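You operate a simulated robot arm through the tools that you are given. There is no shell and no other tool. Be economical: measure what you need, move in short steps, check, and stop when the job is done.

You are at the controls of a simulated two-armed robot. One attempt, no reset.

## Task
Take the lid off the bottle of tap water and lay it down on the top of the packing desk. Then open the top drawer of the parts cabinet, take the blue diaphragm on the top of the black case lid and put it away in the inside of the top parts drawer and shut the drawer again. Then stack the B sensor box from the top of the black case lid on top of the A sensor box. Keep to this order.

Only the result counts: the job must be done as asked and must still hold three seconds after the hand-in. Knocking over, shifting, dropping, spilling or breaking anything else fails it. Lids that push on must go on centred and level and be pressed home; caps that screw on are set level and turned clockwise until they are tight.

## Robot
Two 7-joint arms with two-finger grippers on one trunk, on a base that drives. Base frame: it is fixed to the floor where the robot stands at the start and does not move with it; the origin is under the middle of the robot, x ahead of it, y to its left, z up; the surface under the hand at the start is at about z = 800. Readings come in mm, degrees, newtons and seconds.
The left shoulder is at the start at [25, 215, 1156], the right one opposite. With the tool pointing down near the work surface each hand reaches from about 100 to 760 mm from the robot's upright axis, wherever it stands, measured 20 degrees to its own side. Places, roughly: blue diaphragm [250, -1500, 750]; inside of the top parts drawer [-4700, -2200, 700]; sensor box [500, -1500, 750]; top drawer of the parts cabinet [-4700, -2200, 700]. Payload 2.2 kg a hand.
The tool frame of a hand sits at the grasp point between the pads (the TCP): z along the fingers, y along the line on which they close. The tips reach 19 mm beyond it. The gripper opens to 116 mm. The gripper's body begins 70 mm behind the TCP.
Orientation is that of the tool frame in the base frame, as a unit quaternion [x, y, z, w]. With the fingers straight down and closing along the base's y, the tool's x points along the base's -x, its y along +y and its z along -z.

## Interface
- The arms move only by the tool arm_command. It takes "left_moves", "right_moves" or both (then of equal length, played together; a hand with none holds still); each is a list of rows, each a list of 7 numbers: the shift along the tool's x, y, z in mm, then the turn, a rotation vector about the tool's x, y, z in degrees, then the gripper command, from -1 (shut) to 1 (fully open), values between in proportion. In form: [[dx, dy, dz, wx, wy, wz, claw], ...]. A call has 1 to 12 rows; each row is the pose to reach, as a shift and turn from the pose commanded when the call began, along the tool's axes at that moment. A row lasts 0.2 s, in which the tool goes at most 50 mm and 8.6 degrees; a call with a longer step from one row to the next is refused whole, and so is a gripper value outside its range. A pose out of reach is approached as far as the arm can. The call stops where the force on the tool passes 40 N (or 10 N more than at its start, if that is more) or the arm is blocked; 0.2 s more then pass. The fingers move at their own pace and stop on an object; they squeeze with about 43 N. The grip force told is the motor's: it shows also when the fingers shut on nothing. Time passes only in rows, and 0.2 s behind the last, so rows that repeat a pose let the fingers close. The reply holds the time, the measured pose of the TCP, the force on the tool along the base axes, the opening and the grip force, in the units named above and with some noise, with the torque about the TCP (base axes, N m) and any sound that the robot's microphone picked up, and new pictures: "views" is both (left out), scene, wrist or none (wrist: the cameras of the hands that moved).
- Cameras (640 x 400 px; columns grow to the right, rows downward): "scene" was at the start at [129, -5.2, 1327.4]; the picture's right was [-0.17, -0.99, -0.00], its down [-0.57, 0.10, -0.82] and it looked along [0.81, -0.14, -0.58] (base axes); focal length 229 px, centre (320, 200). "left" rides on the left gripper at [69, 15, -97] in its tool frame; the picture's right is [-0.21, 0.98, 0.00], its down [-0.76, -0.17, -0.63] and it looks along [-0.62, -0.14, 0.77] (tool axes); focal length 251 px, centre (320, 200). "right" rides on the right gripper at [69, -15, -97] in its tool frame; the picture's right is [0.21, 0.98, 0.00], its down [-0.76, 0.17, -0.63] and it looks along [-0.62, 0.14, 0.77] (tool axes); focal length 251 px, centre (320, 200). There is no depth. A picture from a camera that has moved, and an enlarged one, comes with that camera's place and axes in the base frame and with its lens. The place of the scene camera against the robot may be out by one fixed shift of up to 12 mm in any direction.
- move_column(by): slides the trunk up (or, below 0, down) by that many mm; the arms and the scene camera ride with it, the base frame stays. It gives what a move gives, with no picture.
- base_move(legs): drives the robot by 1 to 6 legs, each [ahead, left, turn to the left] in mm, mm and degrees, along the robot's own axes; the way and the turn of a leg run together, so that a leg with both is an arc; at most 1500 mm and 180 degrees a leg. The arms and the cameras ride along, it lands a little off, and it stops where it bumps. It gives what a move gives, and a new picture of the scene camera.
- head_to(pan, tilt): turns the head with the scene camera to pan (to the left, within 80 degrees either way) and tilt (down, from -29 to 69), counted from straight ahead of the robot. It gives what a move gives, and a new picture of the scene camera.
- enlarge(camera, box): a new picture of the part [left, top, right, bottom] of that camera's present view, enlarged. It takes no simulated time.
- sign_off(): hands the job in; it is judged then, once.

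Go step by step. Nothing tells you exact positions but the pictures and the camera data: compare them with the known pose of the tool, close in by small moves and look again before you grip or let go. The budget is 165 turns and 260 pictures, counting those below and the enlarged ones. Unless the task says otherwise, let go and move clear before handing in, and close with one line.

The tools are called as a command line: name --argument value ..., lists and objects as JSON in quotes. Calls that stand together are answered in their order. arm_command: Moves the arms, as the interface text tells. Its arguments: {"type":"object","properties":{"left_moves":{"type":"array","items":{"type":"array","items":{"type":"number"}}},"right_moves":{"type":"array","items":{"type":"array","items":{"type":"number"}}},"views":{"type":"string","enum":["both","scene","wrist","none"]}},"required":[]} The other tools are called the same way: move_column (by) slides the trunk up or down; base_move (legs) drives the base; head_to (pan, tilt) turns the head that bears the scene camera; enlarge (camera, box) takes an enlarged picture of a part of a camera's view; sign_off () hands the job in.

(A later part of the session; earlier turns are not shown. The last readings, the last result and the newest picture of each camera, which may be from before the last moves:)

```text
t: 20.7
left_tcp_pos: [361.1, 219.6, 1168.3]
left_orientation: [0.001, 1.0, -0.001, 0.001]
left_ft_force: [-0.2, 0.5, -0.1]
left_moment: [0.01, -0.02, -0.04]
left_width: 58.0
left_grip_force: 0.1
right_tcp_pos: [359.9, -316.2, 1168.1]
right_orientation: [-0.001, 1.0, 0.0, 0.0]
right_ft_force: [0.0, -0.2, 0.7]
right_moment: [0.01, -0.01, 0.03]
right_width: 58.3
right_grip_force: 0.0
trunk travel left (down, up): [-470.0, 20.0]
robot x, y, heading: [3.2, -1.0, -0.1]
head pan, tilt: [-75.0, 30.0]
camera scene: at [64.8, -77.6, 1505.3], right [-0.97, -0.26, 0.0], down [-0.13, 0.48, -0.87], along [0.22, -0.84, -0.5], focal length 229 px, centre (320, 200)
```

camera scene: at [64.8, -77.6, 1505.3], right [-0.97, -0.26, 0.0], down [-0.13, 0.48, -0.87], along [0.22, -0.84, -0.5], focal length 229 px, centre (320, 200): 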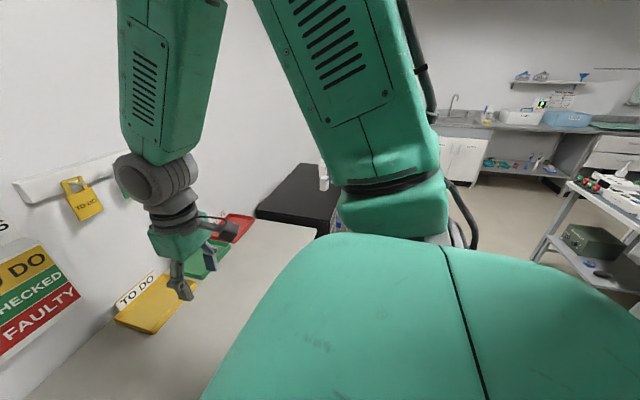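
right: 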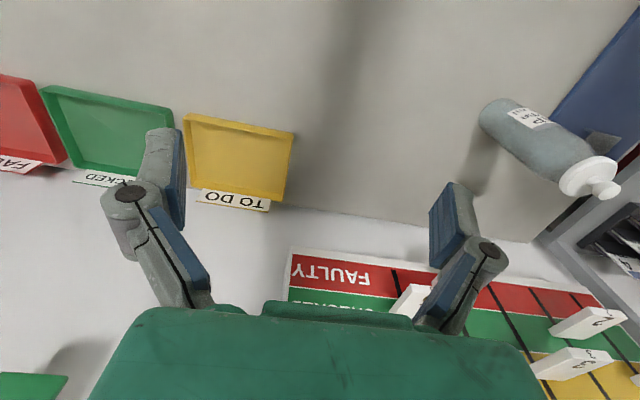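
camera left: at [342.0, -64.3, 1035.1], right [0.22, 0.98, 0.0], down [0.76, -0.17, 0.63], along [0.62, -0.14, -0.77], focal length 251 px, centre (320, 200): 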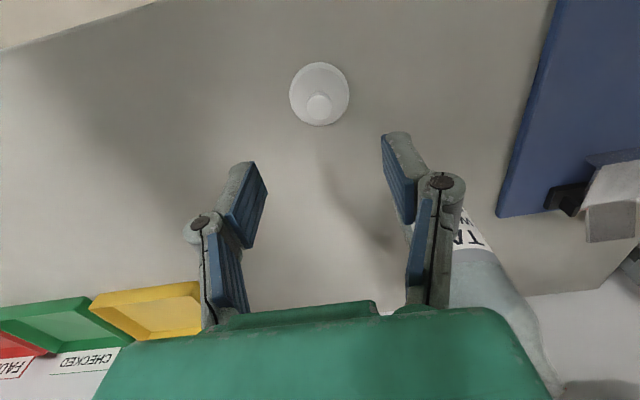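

The right arm blocks much of the view. I'll back off from the desk, turn right and look over the room.

base_move --legs '[[-400, 0, 0], [0, 0, -90]]'

head_to --pan 0 --tilt 25

head_to --pan 60 --tilt 25

head_to --pan -60 --tilt 20

```text
t: 27.0
left_tcp_pos: [-178.1, -360.2, 1168.5]
left_orientation: [0.706, 0.709, -0.001, 0.002]
left_ft_force: [0.2, -0.9, 0.5]
left_moment: [0.03, 0.0, 0.01]
left_width: 57.8
left_grip_force: 0.0
right_tcp_pos: [-715.6, -362.9, 1168.3]
right_orientation: [0.706, 0.708, -0.001, 0.001]
right_ft_force: [0.4, 0.2, 0.4]
right_moment: [0.01, 0.01, 0.0]
right_width: 57.7
right_grip_force: 0.2
trunk travel left (down, up): [-470.0, 20.0]
robot x, y, heading: [-400.4, -3.6, -89.7]
head pan, tilt: [-75.0, 30.0]
camera scene: at [-488.5, -56.5, 1505.4], right [-0.26, 0.96, 0.0], down [0.48, 0.13, -0.87], along [-0.84, -0.23, -0.5], focal length 229 px, centre (320, 200)
```

scene: 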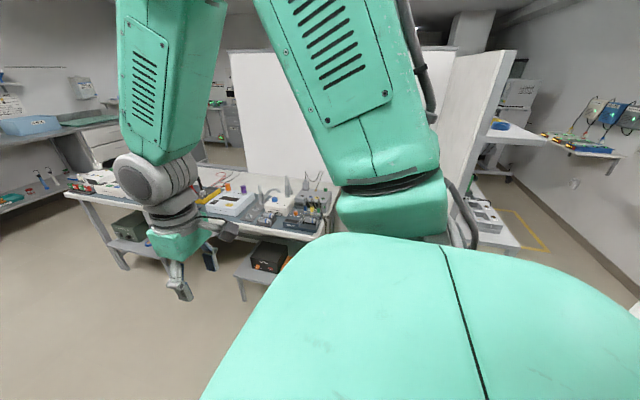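

```text
t: 28.5
left_tcp_pos: [-178.4, -358.3, 1169.6]
left_orientation: [0.706, 0.709, -0.001, 0.001]
left_ft_force: [0.2, -0.3, -0.1]
left_moment: [-0.02, 0.03, 0.0]
left_width: 57.9
left_grip_force: 0.0
right_tcp_pos: [-714.8, -360.6, 1170.0]
right_orientation: [0.706, 0.708, -0.001, 0.001]
right_ft_force: [0.0, 0.0, 0.3]
right_moment: [0.0, 0.01, 0.03]
right_width: 57.7
right_grip_force: 0.0
trunk travel left (down, up): [-470.0, 20.0]
robot x, y, heading: [-403.3, 1.7, -89.7]
head pan, tilt: [0.0, 25.0]
camera scene: at [-401.1, -124.7, 1513.2], right [-1.0, 0.0, 0.0], down [0.0, 0.43, -0.91], along [0.0, -0.91, -0.43], focal length 229 px, centre (320, 200)
```

scene: 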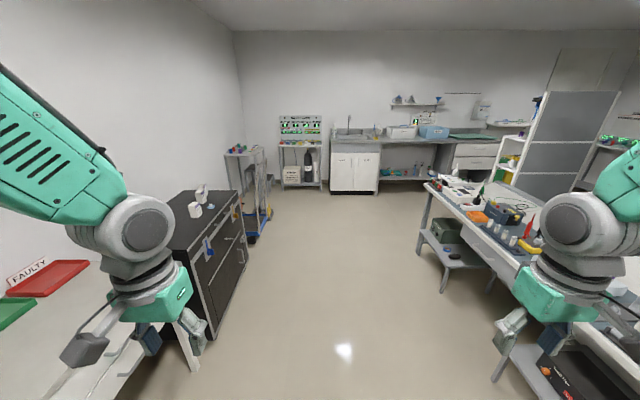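

```text
t: 29.8
left_tcp_pos: [-177.6, -357.9, 1169.3]
left_orientation: [0.706, 0.708, -0.002, 0.002]
left_ft_force: [-0.6, 0.5, 0.1]
left_moment: [-0.01, 0.01, 0.02]
left_width: 57.9
left_grip_force: 0.0
right_tcp_pos: [-715.0, -361.1, 1168.1]
right_orientation: [0.706, 0.709, -0.002, 0.001]
right_ft_force: [-0.9, -0.4, -0.2]
right_moment: [-0.03, -0.02, -0.02]
right_width: 57.6
right_grip_force: 0.1
trunk travel left (down, up): [-470.0, 20.0]
robot x, y, heading: [-399.9, -0.1, -89.7]
head pan, tilt: [60.0, 25.0]
camera scene: at [-321.3, -78.6, 1513.3], right [-0.5, -0.87, 0.0], down [-0.37, 0.21, -0.91], along [0.79, -0.45, -0.42], focal length 229 px, centre (320, 200)
```

scene: 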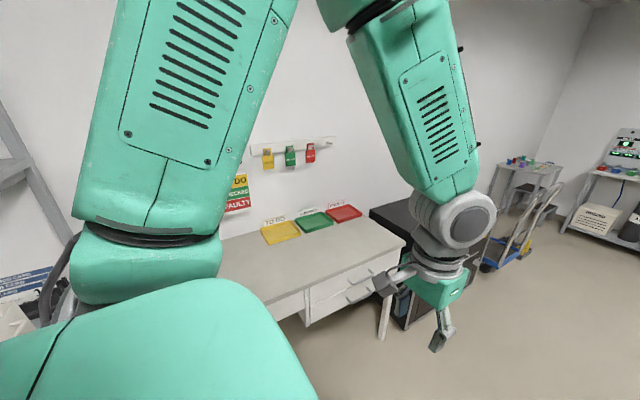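

```text
t: 31.8
left_tcp_pos: [-178.3, -358.7, 1168.9]
left_orientation: [0.706, 0.708, -0.002, 0.001]
left_ft_force: [0.5, -1.0, 0.5]
left_moment: [0.01, 0.03, -0.01]
left_width: 58.1
left_grip_force: 0.1
right_tcp_pos: [-715.8, -360.5, 1167.9]
right_orientation: [0.706, 0.708, -0.002, 0.001]
right_ft_force: [0.3, -0.7, -0.5]
right_moment: [0.0, -0.02, 0.01]
right_width: 58.1
right_grip_force: 0.1
trunk travel left (down, up): [-470.0, 20.0]
robot x, y, heading: [-396.9, 1.0, -89.5]
head pan, tilt: [-60.0, 20.0]
camera scene: at [-481.9, -79.6, 1521.3], right [-0.5, 0.86, 0.0], down [0.3, 0.17, -0.94], along [-0.81, -0.47, -0.34], focal length 229 px, centre (320, 200)
```

scene: 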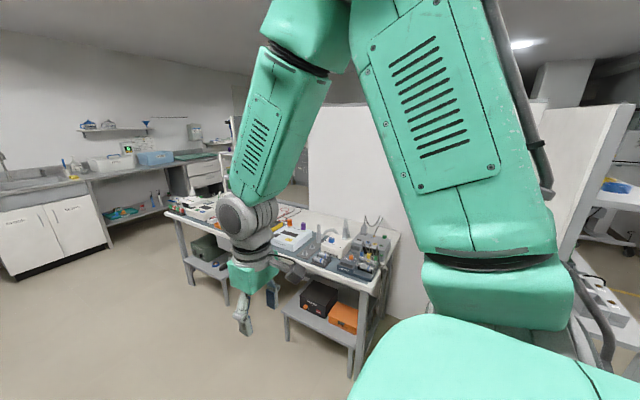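

The black cabinet/case is on the left side of the corridor and a bench is on the right. I'll drive ahead, staying mid-corridor, and look toward the case and along the route to the parts cabinet.

base_move --legs '[[1300, 0, 0]]'

head_to --pan 75 --tilt 35

head_to --pan -20 --tilt 15

```text
t: 38.3
left_tcp_pos: [-182.4, -1661.8, 1168.7]
left_orientation: [0.709, 0.705, -0.001, 0.001]
left_ft_force: [0.0, 0.9, 0.5]
left_moment: [-0.07, -0.01, 0.01]
left_width: 58.0
left_grip_force: 0.1
right_tcp_pos: [-719.8, -1658.5, 1169.9]
right_orientation: [0.71, 0.704, -0.002, 0.001]
right_ft_force: [0.8, -0.5, 1.0]
right_moment: [0.04, 0.01, -0.02]
right_width: 58.0
right_grip_force: 0.0
trunk travel left (down, up): [-470.0, 20.0]
robot x, y, heading: [-402.4, -1300.7, -90.2]
head pan, tilt: [-60.0, 20.0]
camera scene: at [-484.7, -1379.7, 1521.4], right [-0.49, 0.87, 0.0], down [0.3, 0.17, -0.94], along [-0.82, -0.46, -0.34], focal length 229 px, centre (320, 200)
```

scene: 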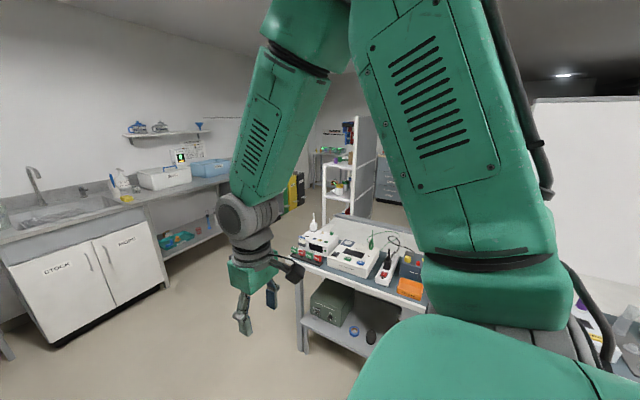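

```text
t: 40.5
left_tcp_pos: [-182.1, -1660.6, 1170.0]
left_orientation: [0.709, 0.705, -0.002, 0.002]
left_ft_force: [0.0, 1.0, 1.0]
left_moment: [0.0, -0.02, 0.02]
left_width: 58.0
left_grip_force: 0.1
right_tcp_pos: [-719.6, -1657.6, 1170.2]
right_orientation: [0.709, 0.705, -0.002, 0.001]
right_ft_force: [0.4, -0.2, 0.4]
right_moment: [-0.01, -0.02, 0.01]
right_width: 57.9
right_grip_force: 0.0
trunk travel left (down, up): [-470.0, 20.0]
robot x, y, heading: [-401.8, -1306.0, -90.2]
head pan, tilt: [75.0, 35.0]
camera scene: at [-318.3, -1357.5, 1497.6], right [-0.27, -0.96, 0.0], down [-0.55, 0.15, -0.82], along [0.79, -0.22, -0.57], focal length 229 px, centre (320, 200)
```

scene: 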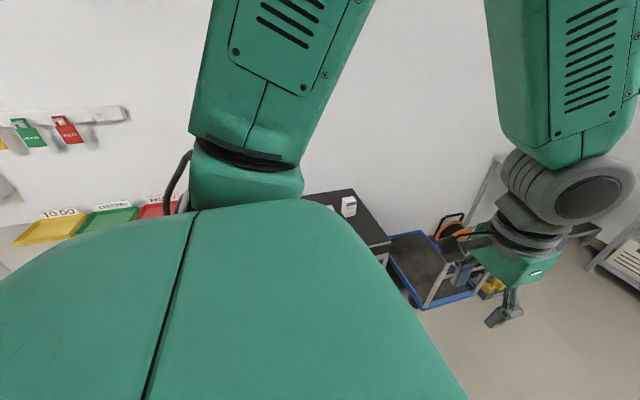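

```text
t: 42.2
left_tcp_pos: [-183.6, -1660.2, 1170.8]
left_orientation: [0.709, 0.705, -0.003, 0.002]
left_ft_force: [-0.1, 0.5, 0.5]
left_moment: [0.03, -0.02, -0.01]
left_width: 58.0
left_grip_force: 0.1
right_tcp_pos: [-719.5, -1657.8, 1169.5]
right_orientation: [0.709, 0.705, -0.002, 0.002]
right_ft_force: [-0.1, -0.1, 0.3]
right_moment: [0.0, -0.02, 0.02]
right_width: 57.9
right_grip_force: 0.1
trunk travel left (down, up): [-470.0, 20.0]
robot x, y, heading: [-400.6, -1302.9, -90.2]
head pan, tilt: [-20.0, 15.0]
camera scene: at [-435.8, -1421.9, 1529.4], right [-0.94, 0.35, 0.0], down [0.09, 0.25, -0.97], along [-0.34, -0.91, -0.26], focal length 229 px, centre (320, 200)
```

scene: 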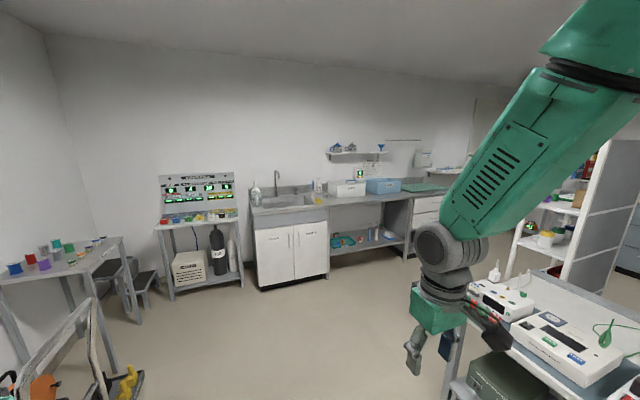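

There is a clear corridor between the bench end and the sink counter. I'll go on to about y = -2700, turn toward -x and look for the parts cabinet.

base_move --legs '[[1350, 0, 0], [0, 0, -90]]'

head_to --pan 0 --tilt 20

```text
t: 52.8
left_tcp_pos: [-775.8, -2876.1, 1169.8]
left_orientation: [1.0, -0.009, -0.003, -0.001]
left_ft_force: [-0.8, 0.0, -1.2]
left_moment: [0.01, 0.04, 0.03]
left_width: 57.9
left_grip_force: 0.1
right_tcp_pos: [-767.9, -2340.4, 1169.3]
right_orientation: [1.0, -0.009, -0.003, -0.001]
right_ft_force: [-0.8, -0.3, 0.2]
right_moment: [0.02, 0.02, -0.01]
right_width: 58.0
right_grip_force: 0.1
trunk travel left (down, up): [-470.0, 20.0]
robot x, y, heading: [-414.4, -2660.3, 179.2]
head pan, tilt: [-20.0, 15.0]
camera scene: at [-547.3, -2616.7, 1529.4], right [0.36, 0.93, 0.0], down [0.24, -0.09, -0.97], along [-0.9, 0.35, -0.26], focal length 229 px, centre (320, 200)
```

scene: 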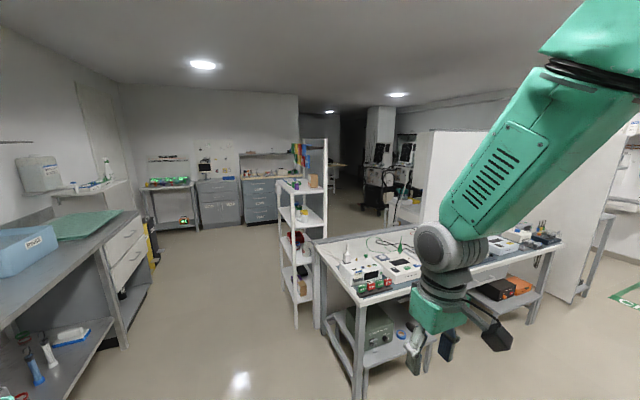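

```text
t: 53.6
left_tcp_pos: [-773.4, -2875.5, 1170.0]
left_orientation: [1.0, -0.009, -0.004, 0.001]
left_ft_force: [0.0, -0.1, 0.1]
left_moment: [0.02, 0.01, 0.04]
left_width: 57.8
left_grip_force: 0.1
right_tcp_pos: [-763.9, -2338.8, 1168.9]
right_orientation: [1.0, -0.009, -0.004, 0.0]
right_ft_force: [0.1, -1.3, 0.4]
right_moment: [0.03, 0.0, -0.02]
right_width: 57.9
right_grip_force: 0.1
trunk travel left (down, up): [-470.0, 20.0]
robot x, y, heading: [-413.4, -2661.2, 178.9]
head pan, tilt: [0.0, 20.0]
camera scene: at [-552.8, -2648.3, 1521.3], right [0.02, 1.0, 0.0], down [0.34, -0.01, -0.94], along [-0.94, 0.02, -0.34], focal length 229 px, centre (320, 200)
```

scene: 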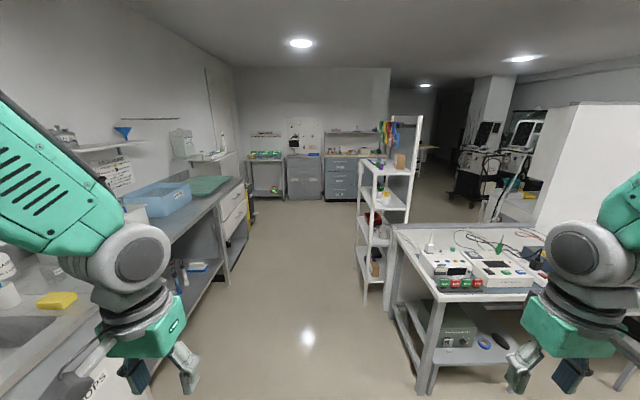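

The four-drawer cabinet at the far end, near [-4750, -2200], looks like the parts cabinet. I'll zoom in to confirm, then drive down the aisle.

enlarge --camera "scene" --box '[240, 110, 420, 222]'

base_move --legs '[[1500, 150, 1], [1400, 0, 0]]'

```text
3.56 times, centred on (330, 166) of scene
camera zoom: at [-552.8, -2648.3, 1521.3], right [0.02, 1.0, 0.0], down [0.34, -0.01, -0.94], along [-0.94, 0.02, -0.34], focal length 813 px, centre (284, 321)
```

zoom: 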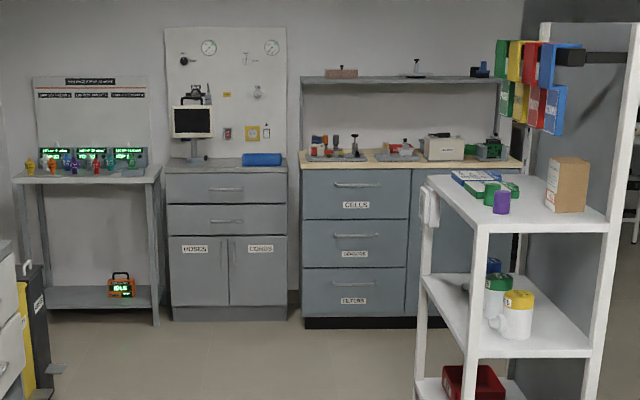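

```text
refused: leg 1 is longer than a leg can be; nothing moved
```

The blue cabinet with the CELLS drawer matches the stated place. I'll drive there in shorter legs.

base_move --legs '[[1400, 150, 1], [1400, 0, 0]]'

head_to --pan -20 --tilt 30

```text
t: 67.3
left_tcp_pos: [-3590.4, -3041.6, 1169.6]
left_orientation: [1.0, 0.006, -0.004, 0.0]
left_ft_force: [0.2, -0.5, -0.1]
left_moment: [-0.03, -0.05, 0.03]
left_width: 58.1
left_grip_force: 0.0
right_tcp_pos: [-3597.0, -2505.5, 1170.6]
right_orientation: [1.0, 0.006, -0.005, 0.0]
right_ft_force: [0.0, -0.1, -0.4]
right_moment: [-0.02, 0.02, -0.01]
right_width: 57.9
right_grip_force: 0.1
trunk travel left (down, up): [-470.0, 20.0]
robot x, y, heading: [-3237.7, -2818.1, -179.4]
head pan, tilt: [0.0, 20.0]
camera scene: at [-3376.0, -2807.4, 1521.3], right [-0.01, 1.0, 0.0], down [0.34, 0.0, -0.94], along [-0.94, -0.01, -0.34], focal length 229 px, centre (320, 200)
```

scene: 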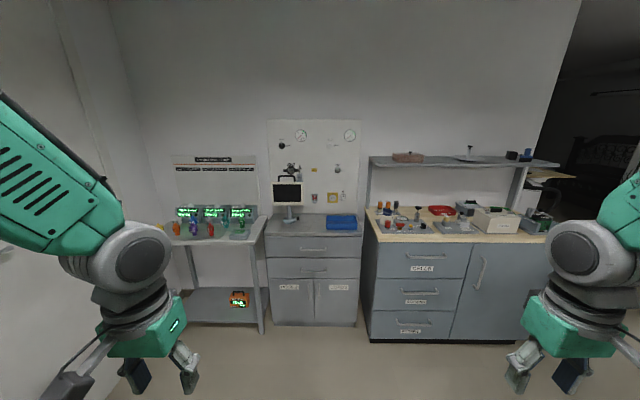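

```text
t: 68.2
left_tcp_pos: [-3588.4, -3042.0, 1172.0]
left_orientation: [1.0, 0.006, -0.004, 0.0]
left_ft_force: [0.4, -1.0, 1.2]
left_moment: [0.02, -0.01, 0.01]
left_width: 58.1
left_grip_force: 0.1
right_tcp_pos: [-3595.8, -2504.7, 1169.7]
right_orientation: [1.0, 0.006, -0.004, -0.001]
right_ft_force: [0.2, 0.0, 0.1]
right_moment: [-0.02, 0.01, 0.01]
right_width: 58.0
right_grip_force: 0.0
trunk travel left (down, up): [-470.0, 20.0]
robot x, y, heading: [-3240.6, -2817.5, -179.1]
head pan, tilt: [-20.0, 30.0]
camera scene: at [-3368.8, -2776.7, 1505.2], right [0.33, 0.94, 0.0], down [0.47, -0.17, -0.86], along [-0.82, 0.29, -0.5], focal length 229 px, centre (320, 200)
```

scene: 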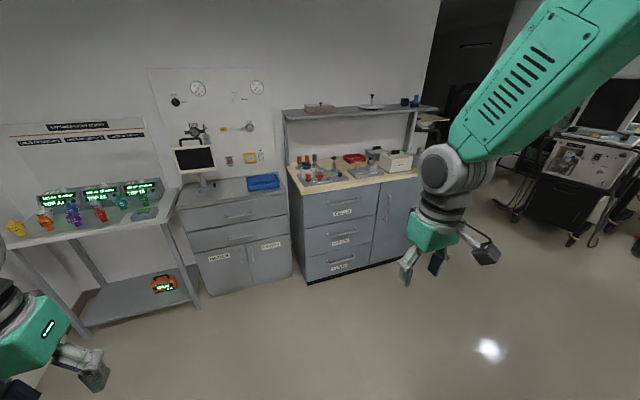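

The parts cabinet's left column has three drawers; the top one is centred near [-4600, -2190, 725]. I'll drive in front of it so the right hand can reach the handle, and zoom in.

base_move --legs '[[0, -470, -0.8], [480, 0, 0]]'

head_to --pan 0 --tilt 40

enlarge --camera "scene" --box '[220, 120, 480, 282]'

```text
t: 73.4
left_tcp_pos: [-4068.1, -2555.4, 1172.0]
left_orientation: [1.0, -0.005, -0.005, 0.002]
left_ft_force: [-0.1, 0.2, 0.2]
left_moment: [-0.02, -0.02, 0.0]
left_width: 57.9
left_grip_force: 0.1
right_tcp_pos: [-4065.0, -2018.1, 1169.8]
right_orientation: [1.0, -0.004, -0.005, 0.002]
right_ft_force: [-0.2, -0.3, 0.5]
right_moment: [-0.02, 0.02, -0.03]
right_width: 57.9
right_grip_force: 0.1
trunk travel left (down, up): [-470.0, 20.0]
robot x, y, heading: [-3718.3, -2341.3, 179.8]
head pan, tilt: [-20.0, 30.0]
camera scene: at [-3842.9, -2297.1, 1505.4], right [0.35, 0.94, 0.0], down [0.47, -0.18, -0.87], along [-0.81, 0.3, -0.5], focal length 229 px, centre (320, 200)
```

scene: 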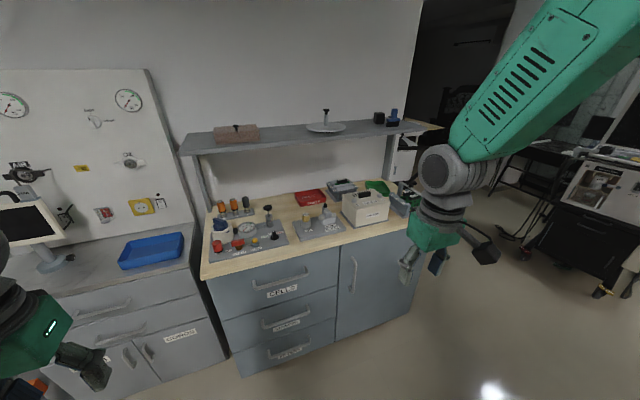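

```text
t: 74.2
left_tcp_pos: [-4068.4, -2559.7, 1170.2]
left_orientation: [1.0, -0.005, -0.005, 0.0]
left_ft_force: [0.2, 0.1, 0.1]
left_moment: [-0.01, -0.01, -0.02]
left_width: 58.1
left_grip_force: 0.0
right_tcp_pos: [-4064.5, -2022.0, 1171.8]
right_orientation: [1.0, -0.004, -0.006, 0.0]
right_ft_force: [0.3, 0.2, 0.0]
right_moment: [0.0, -0.02, 0.0]
right_width: 57.9
right_grip_force: 0.0
trunk travel left (down, up): [-470.0, 20.0]
robot x, y, heading: [-3715.1, -2342.4, 179.4]
head pan, tilt: [0.0, 40.0]
camera scene: at [-3845.8, -2333.8, 1489.8], right [0.01, 1.0, 0.0], down [0.65, 0.0, -0.76], along [-0.76, 0.01, -0.65], focal length 229 px, centre (320, 200)
```

scene: 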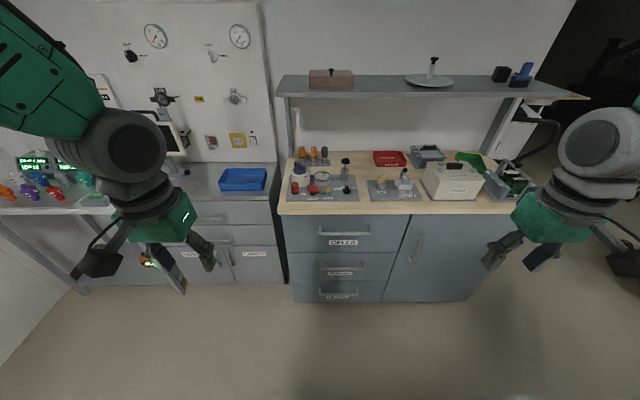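

```text
2.46 times, centred on (350, 201) of scene
camera zoom: at [-3845.8, -2333.8, 1489.8], right [0.01, 1.0, 0.0], down [0.65, 0.0, -0.76], along [-0.76, 0.01, -0.65], focal length 563 px, centre (246, 198)
```

zoom: 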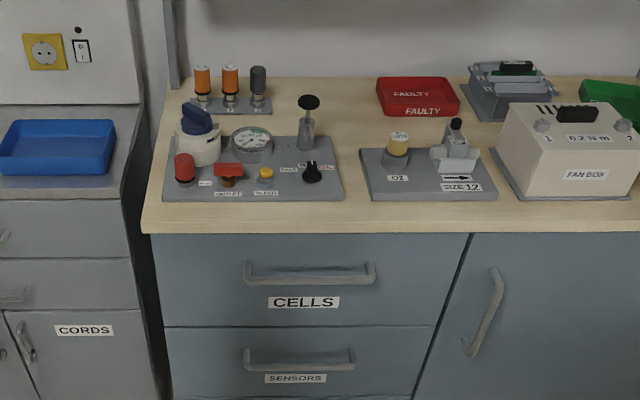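

The top drawer is labelled CELLS and has a horizontal bar handle near [-4570, -2200, 685]. I'll lower the trunk, drive a little closer, and turn the right hand to point forward.

move_column --by -250

base_move --legs '[[155, 0, 0.5]]'

arm_command --right_moves '[[-13, 15, 13, 0, -8.2, 0, 0], [-26, 30, 26, 0, -16.4, 0, 0], [-39, 45, 39, 0, -24.6, 0, 0], [-52, 60, 52, 0, -32.8, 0, 0], [-65, 75, 65, 0, -41, 0, 0], [-78, 90, 78, 0, -49.2, 0, 0], [-91, 105, 91, 0, -57.4, 0, 0], [-104, 120, 104, 0, -65.6, 0, 0], [-117, 135, 117, 0, -73.8, 0, 0], [-130, 150, 130, 0, -82, 0, 0], [-143, 165, 143, 0, -90, 0, 0], [-143, 165, 143, 0, -90, 0, 0]]'

```text
t: 76.8
left_tcp_pos: [-4067.2, -2556.1, 923.1]
left_orientation: [1.0, -0.005, -0.005, 0.001]
left_ft_force: [-0.7, -1.0, -0.5]
left_moment: [0.03, -0.01, 0.0]
left_width: 58.1
left_grip_force: 0.0
right_tcp_pos: [-4064.2, -2019.2, 921.2]
right_orientation: [1.0, -0.005, -0.006, 0.001]
right_ft_force: [-0.1, 0.3, 0.0]
right_moment: [-0.02, 0.04, 0.03]
right_width: 58.1
right_grip_force: 0.0
trunk travel left (down, up): [-220.0, 270.0]
robot x, y, heading: [-3715.3, -2349.4, 179.6]
head pan, tilt: [0.0, 40.0]
```

```text
t: 78.2
left_tcp_pos: [-4221.3, -2558.0, 922.6]
left_orientation: [1.0, 0.0, -0.004, 0.002]
left_ft_force: [0.3, 0.4, 0.0]
left_moment: [-0.02, -0.01, 0.01]
left_width: 58.0
left_grip_force: 0.1
right_tcp_pos: [-4222.6, -2020.0, 920.7]
right_orientation: [1.0, 0.0, -0.005, 0.002]
right_ft_force: [-0.3, -0.1, -0.7]
right_moment: [0.04, -0.02, -0.03]
right_width: 57.9
right_grip_force: 0.0
trunk travel left (down, up): [-220.0, 270.0]
robot x, y, heading: [-3873.1, -2343.7, -179.9]
head pan, tilt: [0.0, 40.0]
camera scene: at [-3998.6, -2328.1, 1239.9], right [0.0, 1.0, 0.0], down [0.65, 0.0, -0.76], along [-0.76, 0.0, -0.65], focal length 229 px, centre (320, 200)
```

scene: 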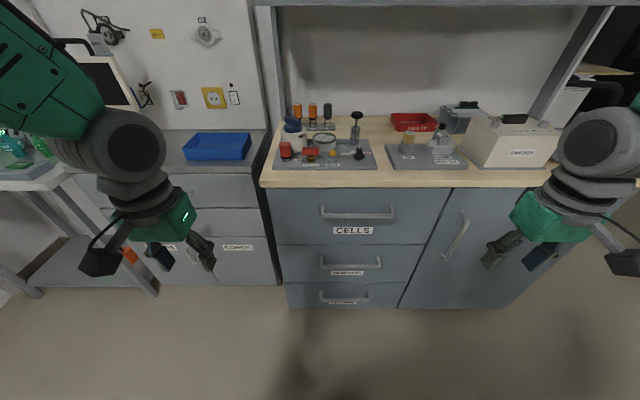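

```text
t: 80.8
left_tcp_pos: [-4217.5, -2560.5, 923.6]
left_orientation: [1.0, -0.001, -0.006, 0.002]
left_ft_force: [0.3, 1.1, 0.4]
left_moment: [0.0, 0.03, 0.0]
left_width: 58.1
left_grip_force: 0.2
right_tcp_pos: [-4363.3, -2187.3, 779.5]
right_orientation: [-0.702, 0.0, 0.712, 0.0]
right_ft_force: [0.1, 0.4, 0.3]
right_moment: [0.01, -0.04, -0.02]
right_width: 58.0
right_grip_force: 0.0
right hand out of reach, approached as far as the arm can: row 4, 5, 6
trunk travel left (down, up): [-220.0, 270.0]
robot x, y, heading: [-3872.0, -2340.6, -179.8]
head pan, tilt: [0.0, 40.0]
camera scene: at [-3998.5, -2330.2, 1239.9], right [0.0, 1.0, 0.0], down [0.65, 0.0, -0.76], along [-0.76, 0.0, -0.65], focal length 229 px, centre (320, 200)
camera right: at [-4267.4, -2173.2, 709.7], right [0.0, -0.98, -0.21], down [0.64, -0.17, 0.75], along [-0.77, -0.14, 0.63], focal length 251 px, centre (320, 200)
```

scene: 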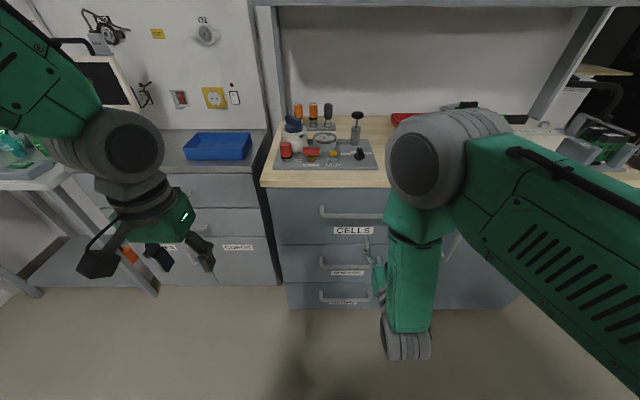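
right: 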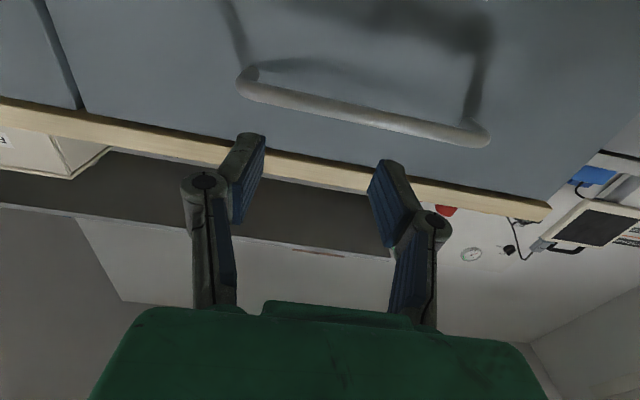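

The hand points forward now. Triangulating with both cameras, the handle is closer than first thought: about [-4465, -2222, 775]. I'll roll the hand so the fingers close vertically.

arm_command --right_moves '[[0, 0, -4, 0, 0, 8.2, 0], [0, 0, -8, 0, 0, 16.4, 0], [0, 5, -10, 0, 0, 24.6, 0], [0, 10, -10, 0, 0, 32.8, 0], [0, 15, -10, 0, 0, 41, 0], [0, 20, -10, 0, 0, 49.2, 0], [0, 25, -10, 0, 0, 57.4, 0], [0, 30, -10, 0, 0, 65.6, 0], [0, 30, -10, 0, 0, 73.8, 0], [0, 30, -10, 0, 0, 82, 0], [0, 30, -10, 0, 0, 90, 0], [0, 30, -10, 0, 0, 90, 0]]'

```text
t: 83.4
left_tcp_pos: [-4218.6, -2560.3, 922.3]
left_orientation: [1.0, 0.0, -0.006, 0.001]
left_ft_force: [-0.4, -0.2, -0.7]
left_moment: [-0.01, -0.06, 0.02]
left_width: 57.8
left_grip_force: 0.1
right_tcp_pos: [-4353.9, -2216.0, 780.2]
right_orientation: [0.496, -0.498, -0.502, 0.504]
right_ft_force: [0.5, 1.2, -0.7]
right_moment: [-0.04, 0.03, 0.01]
right_width: 57.9
right_grip_force: 0.1
trunk travel left (down, up): [-220.0, 270.0]
robot x, y, heading: [-3870.4, -2342.1, -180.0]
head pan, tilt: [0.0, 40.0]
camera scene: at [-3999.0, -2329.3, 1239.8], right [0.0, 1.0, 0.0], down [0.65, 0.0, -0.76], along [-0.76, 0.0, -0.65], focal length 229 px, centre (320, 200)
camera right: at [-4257.0, -2287.2, 763.7], right [0.01, -0.21, 0.98], down [0.63, 0.76, 0.16], along [-0.77, 0.62, 0.14], focal length 251 px, centre (320, 200)
```

scene: 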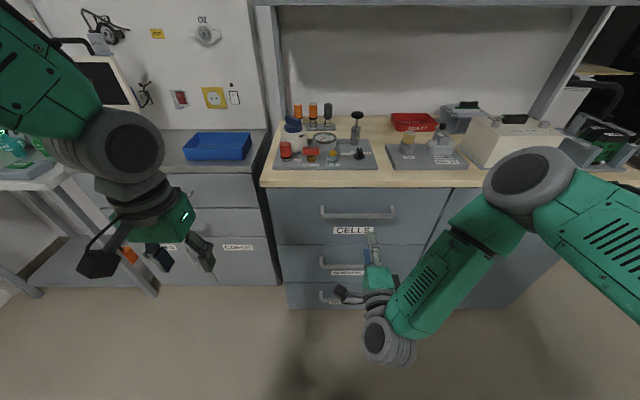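
right: 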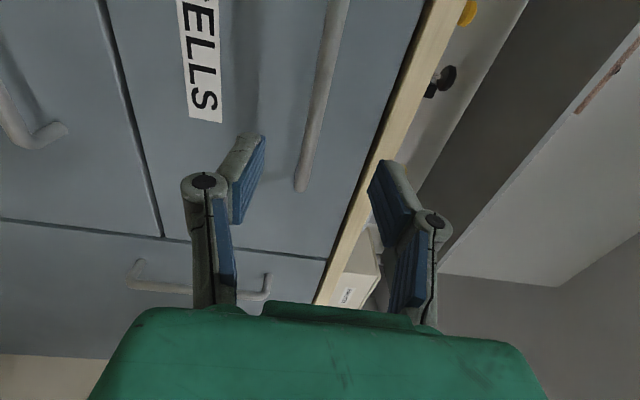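

The bar's end is seen at z ≈ 779, matching the TCP height of 780. I'll advance 75 mm and look again.

arm_command --right_moves '[[0, 0, 40, 0, 0, 0, 0], [0, 0, 75, 0, 0, 0, 0], [0, 0, 75, 0, 0, 0, 0]]'

enlarge --camera "scene" --box '[290, 170, 450, 270]'

```text
t: 84.2
left_tcp_pos: [-4218.9, -2558.0, 922.0]
left_orientation: [1.0, 0.001, -0.006, 0.0]
left_ft_force: [0.5, 0.1, 0.8]
left_moment: [-0.02, 0.01, 0.01]
left_width: 58.0
left_grip_force: 0.0
right_tcp_pos: [-4429.1, -2217.0, 781.1]
right_orientation: [0.497, -0.497, -0.502, 0.504]
right_ft_force: [-1.0, 0.5, 0.7]
right_moment: [0.02, -0.01, 0.0]
right_width: 58.3
right_grip_force: 0.1
trunk travel left (down, up): [-220.0, 270.0]
robot x, y, heading: [-3870.3, -2340.7, -180.2]
head pan, tilt: [0.0, 40.0]
camera scene: at [-3999.1, -2329.3, 1239.8], right [0.0, 1.0, 0.0], down [0.65, 0.0, -0.76], along [-0.76, 0.0, -0.65], focal length 229 px, centre (320, 200)
camera right: at [-4331.5, -2287.4, 764.8], right [0.01, -0.21, 0.98], down [0.63, 0.76, 0.16], along [-0.77, 0.62, 0.14], focal length 251 px, centre (320, 200)
```

scene: 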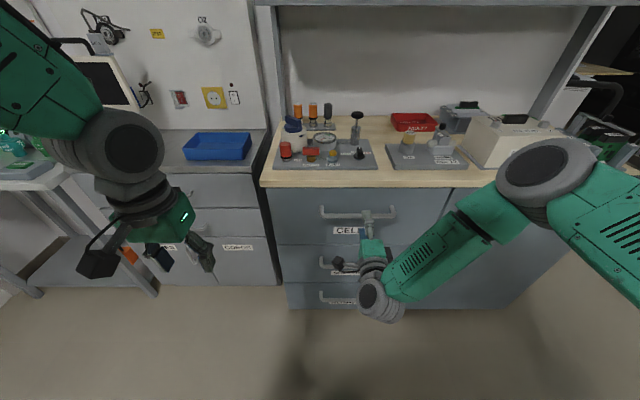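
right: 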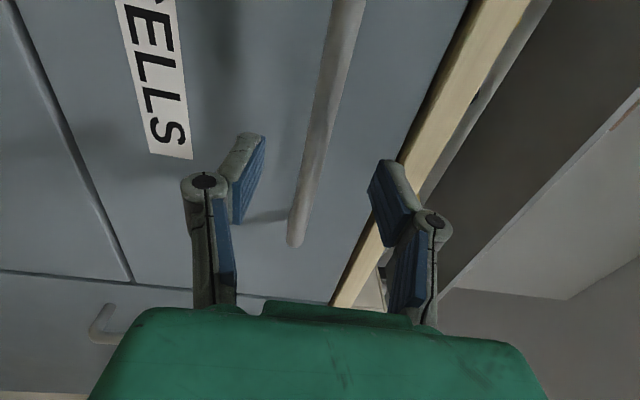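

```text
4.00 times, centred on (370, 220) of scene
camera zoom: at [-3999.1, -2329.3, 1239.8], right [0.0, 1.0, 0.0], down [0.65, 0.0, -0.76], along [-0.76, 0.0, -0.65], focal length 914 px, centre (120, 120)
```

zoom: 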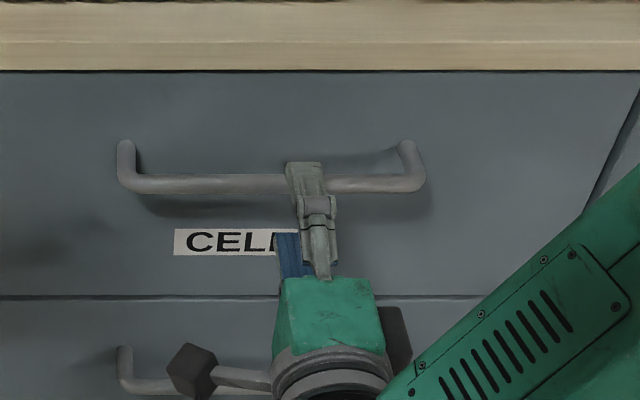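

The bar is at x ≈ -4477, z ≈ 780, and the fingers straddle it. I'll advance another 42 mm and close on it.

arm_command --right_moves '[[0, 0, 22, 0, 0, 0, 0], [0, 0, 43, 0, 0, 0, 0], [0, 0, 43, 0, 0, 0, -0.4], [0, 0, 43, 0, 0, 0, -0.9], [0, 0, 43, 0, 0, 0, -1], [0, 0, 43, 0, 0, 0, -1]]'

```text
t: 85.6
left_tcp_pos: [-4219.8, -2560.6, 922.5]
left_orientation: [1.0, 0.0, -0.005, 0.001]
left_ft_force: [0.9, 0.7, 0.0]
left_moment: [0.0, -0.03, 0.0]
left_width: 57.9
left_grip_force: 0.1
right_tcp_pos: [-4471.3, -2216.9, 780.7]
right_orientation: [0.498, -0.498, -0.501, 0.502]
right_ft_force: [-0.2, -0.8, -14.3]
right_moment: [0.02, 0.0, -0.1]
right_width: 5.8
right_grip_force: 31.9
trunk travel left (down, up): [-220.0, 270.0]
robot x, y, heading: [-3867.8, -2342.5, -179.8]
head pan, tilt: [0.0, 40.0]
camera scene: at [-4001.5, -2329.2, 1239.3], right [0.0, 1.0, 0.0], down [0.65, 0.0, -0.76], along [-0.76, 0.0, -0.65], focal length 229 px, centre (320, 200)
camera right: at [-4374.4, -2287.0, 763.4], right [0.01, -0.21, 0.98], down [0.63, 0.76, 0.16], along [-0.77, 0.62, 0.14], focal length 251 px, centre (320, 200)
```

scene: 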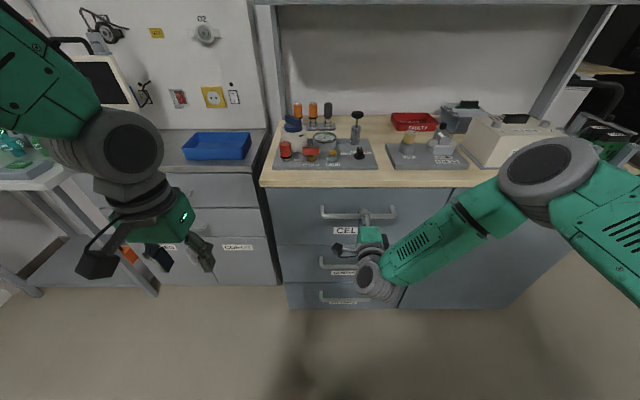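
right: 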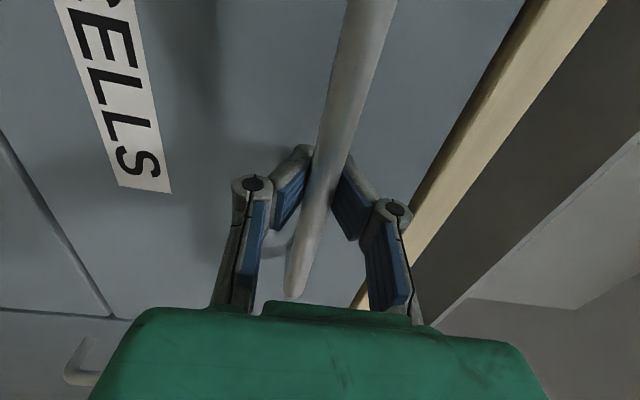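

The fingers are closed on the bar. I'll pull gently and check that the drawer moves.

arm_command --right_moves '[[0, -2, -5, 0, 0, 0, -1], [0, -2, -15, 0, 0, 0, -1], [0, -2, -30, 0, 0, 0, -1], [0, -2, -30, 0, 0, 0, -1]]'

```text
t: 86.6
left_tcp_pos: [-4218.6, -2559.6, 923.3]
left_orientation: [1.0, 0.0, -0.006, 0.001]
left_ft_force: [-0.3, 0.7, -0.1]
left_moment: [0.01, 0.0, -0.01]
left_width: 57.8
left_grip_force: 0.0
right_tcp_pos: [-4442.1, -2217.4, 780.0]
right_orientation: [0.497, -0.497, -0.503, 0.503]
right_ft_force: [-0.5, -1.9, -8.3]
right_moment: [-0.01, 0.0, -0.4]
right_width: 5.9
right_grip_force: 32.2
trunk travel left (down, up): [-220.0, 270.0]
robot x, y, heading: [-3869.3, -2336.6, -180.0]
head pan, tilt: [0.0, 40.0]
camera scene: at [-4000.6, -2329.6, 1239.6], right [0.0, 1.0, 0.0], down [0.65, 0.0, -0.76], along [-0.76, 0.0, -0.65], focal length 229 px, centre (320, 200)
camera right: at [-4344.6, -2287.0, 763.1], right [0.01, -0.21, 0.98], down [0.63, 0.76, 0.16], along [-0.77, 0.62, 0.14], focal length 251 px, centre (320, 200)
```

scene: 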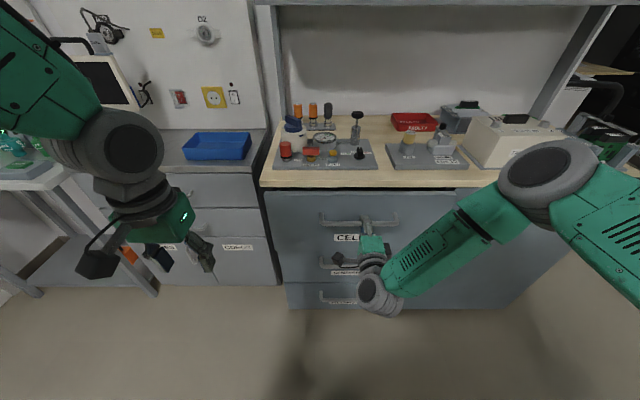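
right: 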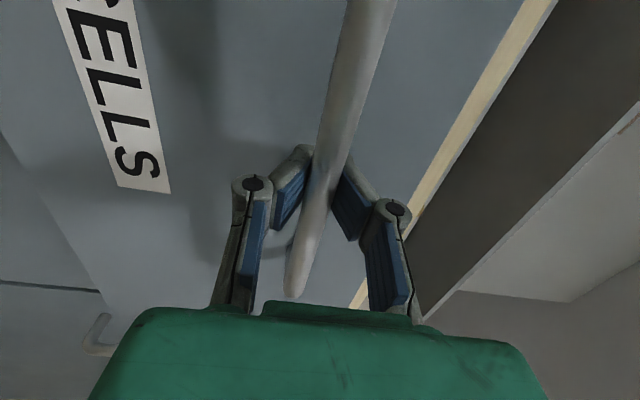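

The drawer moves with the hand. I'll pull it out about 200 mm more.

arm_command --right_moves '[[0, 0, -20, 0, 0, 0, -1], [0, 0, -40, 0, 0, 0, -1], [0, 0, -60, 0, 0, 0, -1], [0, 0, -80, 0, 0, 0, -1], [0, 0, -100, 0, 0, 0, -1], [0, 0, -120, 0, 0, 0, -1], [0, 0, -140, 0, 0, 0, -1], [0, 0, -160, 0, 0, 0, -1], [0, 0, -180, 0, 0, 0, -1], [0, 0, -200, 0, 0, 0, -1], [0, 0, -200, 0, 0, 0, -1]]'

```text
t: 89.0
left_tcp_pos: [-4217.2, -2557.4, 924.4]
left_orientation: [1.0, 0.0, -0.008, 0.001]
left_ft_force: [0.3, 0.3, -0.2]
left_moment: [-0.01, 0.01, 0.01]
left_width: 58.1
left_grip_force: 0.0
right_tcp_pos: [-4241.5, -2216.8, 779.2]
right_orientation: [0.494, -0.496, -0.503, 0.506]
right_ft_force: [1.9, 4.6, 37.3]
right_moment: [0.25, -0.05, 0.11]
right_width: 6.0
right_grip_force: 31.6
trunk travel left (down, up): [-220.0, 270.0]
robot x, y, heading: [-3871.1, -2339.6, -180.1]
head pan, tilt: [0.0, 40.0]
camera scene: at [-3994.5, -2328.6, 1240.7], right [0.0, 1.0, 0.0], down [0.64, 0.0, -0.77], along [-0.77, 0.0, -0.64], focal length 229 px, centre (320, 200)
camera right: at [-4144.3, -2286.5, 762.6], right [0.02, -0.21, 0.98], down [0.63, 0.76, 0.15], along [-0.77, 0.62, 0.15], focal length 251 px, centre (320, 200)
```

scene: 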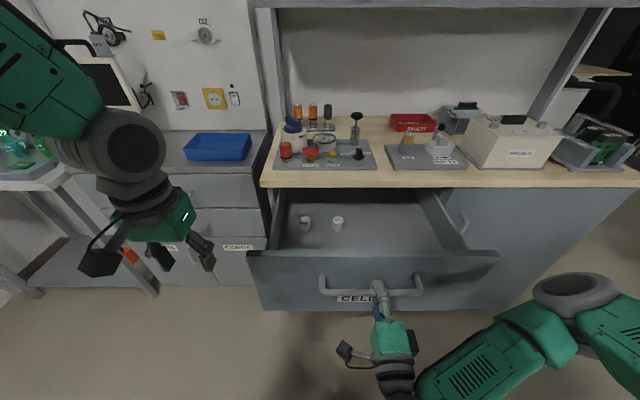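
right: 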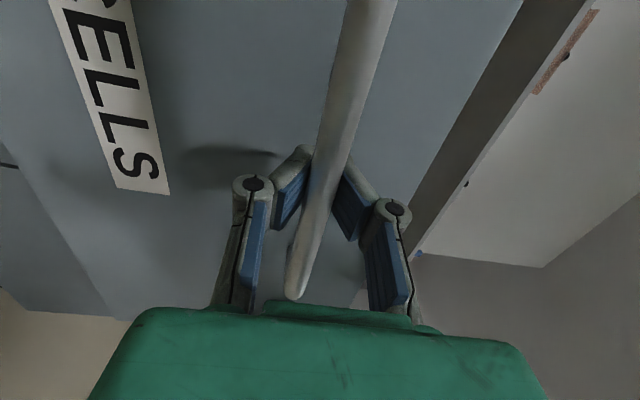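

The drawer is about 230 mm open, with two small white cells inside. I'll release the handle and withdraw the hand.

arm_command --right_moves '[[0, 0, -200, 0, 0, 0, -0.5], [0, 0, -200, 0, 0, 0, 0], [0, 0, -200, 0, 0, 0, 0]]' --views "none"

```text
refused: row 1 steps farther than a row can; nothing moved
```

arm_command --right_moves '[[0, 0, 0, 0, 0, 0, -0.5], [0, 0, 0, 0, 0, 0, 0], [0, 0, 0, 0, 0, 0, 0], [0, 0, -30, 0, 0, 0, 0], [0, 0, -60, 0, 0, 0, 0], [0, 0, -60, 0, 0, 0, 0]]'

```text
t: 90.4
left_tcp_pos: [-4219.6, -2558.0, 922.6]
left_orientation: [1.0, 0.0, -0.007, 0.002]
left_ft_force: [1.2, 0.5, 0.8]
left_moment: [0.0, 0.0, -0.03]
left_width: 57.9
left_grip_force: 0.0
right_tcp_pos: [-4182.2, -2215.0, 776.8]
right_orientation: [0.496, -0.497, -0.502, 0.504]
right_ft_force: [0.1, 0.2, -0.4]
right_moment: [0.03, -0.03, -0.05]
right_width: 57.8
right_grip_force: 0.1
trunk travel left (down, up): [-220.0, 270.0]
robot x, y, heading: [-3867.9, -2341.4, -180.1]
head pan, tilt: [0.0, 40.0]
camera scene: at [-3998.2, -2328.6, 1239.9], right [0.0, 1.0, 0.0], down [0.65, 0.0, -0.76], along [-0.76, 0.0, -0.65], focal length 229 px, centre (320, 200)
camera right: at [-4085.1, -2285.8, 759.8], right [0.01, -0.21, 0.98], down [0.63, 0.76, 0.16], along [-0.77, 0.62, 0.14], focal length 251 px, centre (320, 200)
```

scene: 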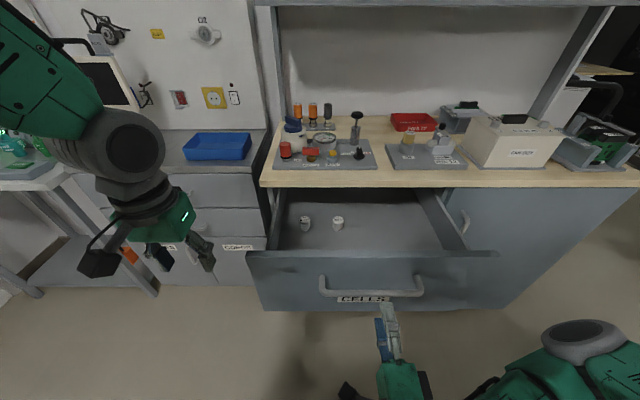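
right: 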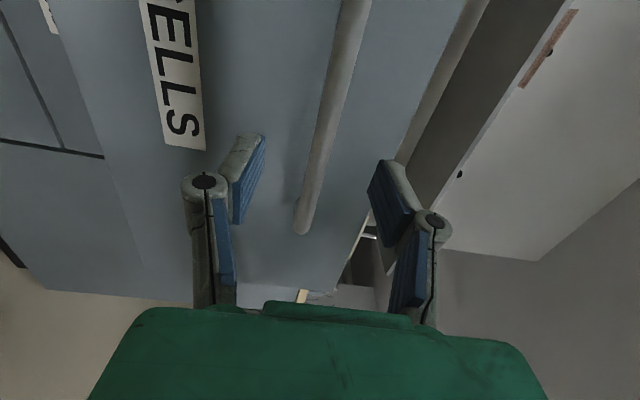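

The drawer is open and the hand is free. I'll back off, fold the right hand to a downward travel pose, then drive back to the black case.

base_move --legs '[[-350, 0, 0]]'

arm_command --right_moves '[[0, 15, 4, 8.2, 0, 0, 0], [0, 30, 8, 16.4, 0, 0, 0], [0, 45, 12, 24.6, 0, 0, 0], [0, 60, 16, 32.8, 0, 0, 0], [0, 75, 20, 41, 0, 0, 0], [-20, 90, 24, 49.2, 0, 0, 0], [-40, 105, 28, 57.4, 0, 0, 0], [-60, 120, 32, 65.6, 0, 0, 0], [-80, 135, 36, 73.8, 0, 0, 0], [-100, 150, 40, 82, 0, 0, 0], [-120, 165, 40, 90, 0, 0, 0], [-120, 165, 40, 90, 0, 0, 0]]'

```text
t: 92.7
left_tcp_pos: [-3866.1, -2558.1, 923.3]
left_orientation: [1.0, -0.001, -0.006, 0.001]
left_ft_force: [0.0, 0.2, 0.3]
left_moment: [0.03, -0.01, -0.01]
left_width: 58.1
left_grip_force: 0.1
right_tcp_pos: [-3829.6, -2215.9, 776.6]
right_orientation: [-0.496, 0.497, 0.503, -0.503]
right_ft_force: [0.5, 0.2, -0.6]
right_moment: [-0.02, -0.01, 0.0]
right_width: 57.9
right_grip_force: 0.0
trunk travel left (down, up): [-220.0, 270.0]
robot x, y, heading: [-3517.6, -2339.4, 179.7]
head pan, tilt: [0.0, 40.0]
camera scene: at [-3645.5, -2328.9, 1240.0], right [0.0, 1.0, 0.0], down [0.64, 0.0, -0.76], along [-0.76, 0.0, -0.64], focal length 229 px, centre (320, 200)
```

scene: 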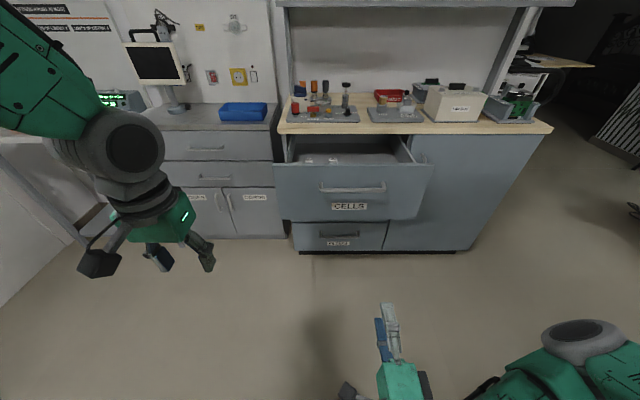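

```text
t: 94.5
left_tcp_pos: [-3864.9, -2555.8, 925.8]
left_orientation: [1.0, -0.001, -0.007, 0.003]
left_ft_force: [-0.3, 0.3, 0.4]
left_moment: [-0.03, -0.04, 0.04]
left_width: 58.0
left_grip_force: 0.1
right_tcp_pos: [-3846.1, -2190.0, 799.3]
right_orientation: [0.696, -0.671, -0.22, 0.127]
right_ft_force: [-0.7, -0.3, -0.1]
right_moment: [-0.01, 0.04, 0.0]
right_width: 58.1
right_grip_force: 0.1
right hand out of reach, approached as far as the arm can: row 3, 4, 5, 6, 7, 8, 9
trunk travel left (down, up): [-220.0, 270.0]
robot x, y, heading: [-3517.9, -2337.0, 179.8]
head pan, tilt: [0.0, 40.0]
stopped in row 9 (right hand): the arm was blocked; the commanded pose is now the measured one
camera scene: at [-3644.9, -2327.1, 1240.1], right [0.0, 1.0, 0.0], down [0.64, 0.0, -0.77], along [-0.77, 0.0, -0.64], focal length 229 px, centre (320, 200)
camera right: at [-3785.5, -2269.6, 866.9], right [-0.86, -0.28, 0.43], down [0.15, 0.66, 0.73], along [-0.49, 0.69, -0.53], focal length 251 px, centre (320, 200)
```

scene: 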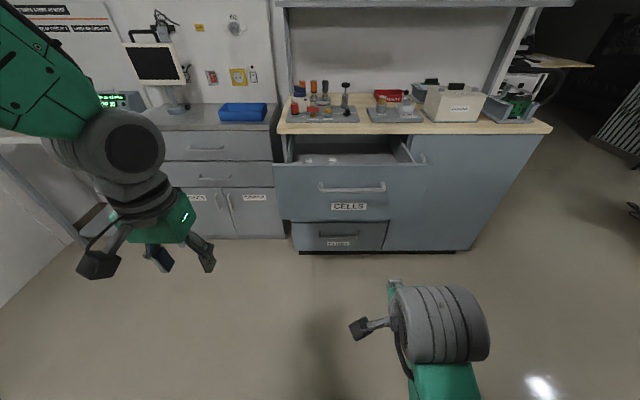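
right: 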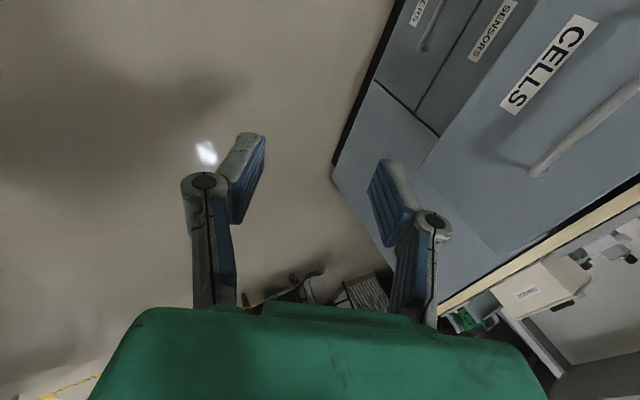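

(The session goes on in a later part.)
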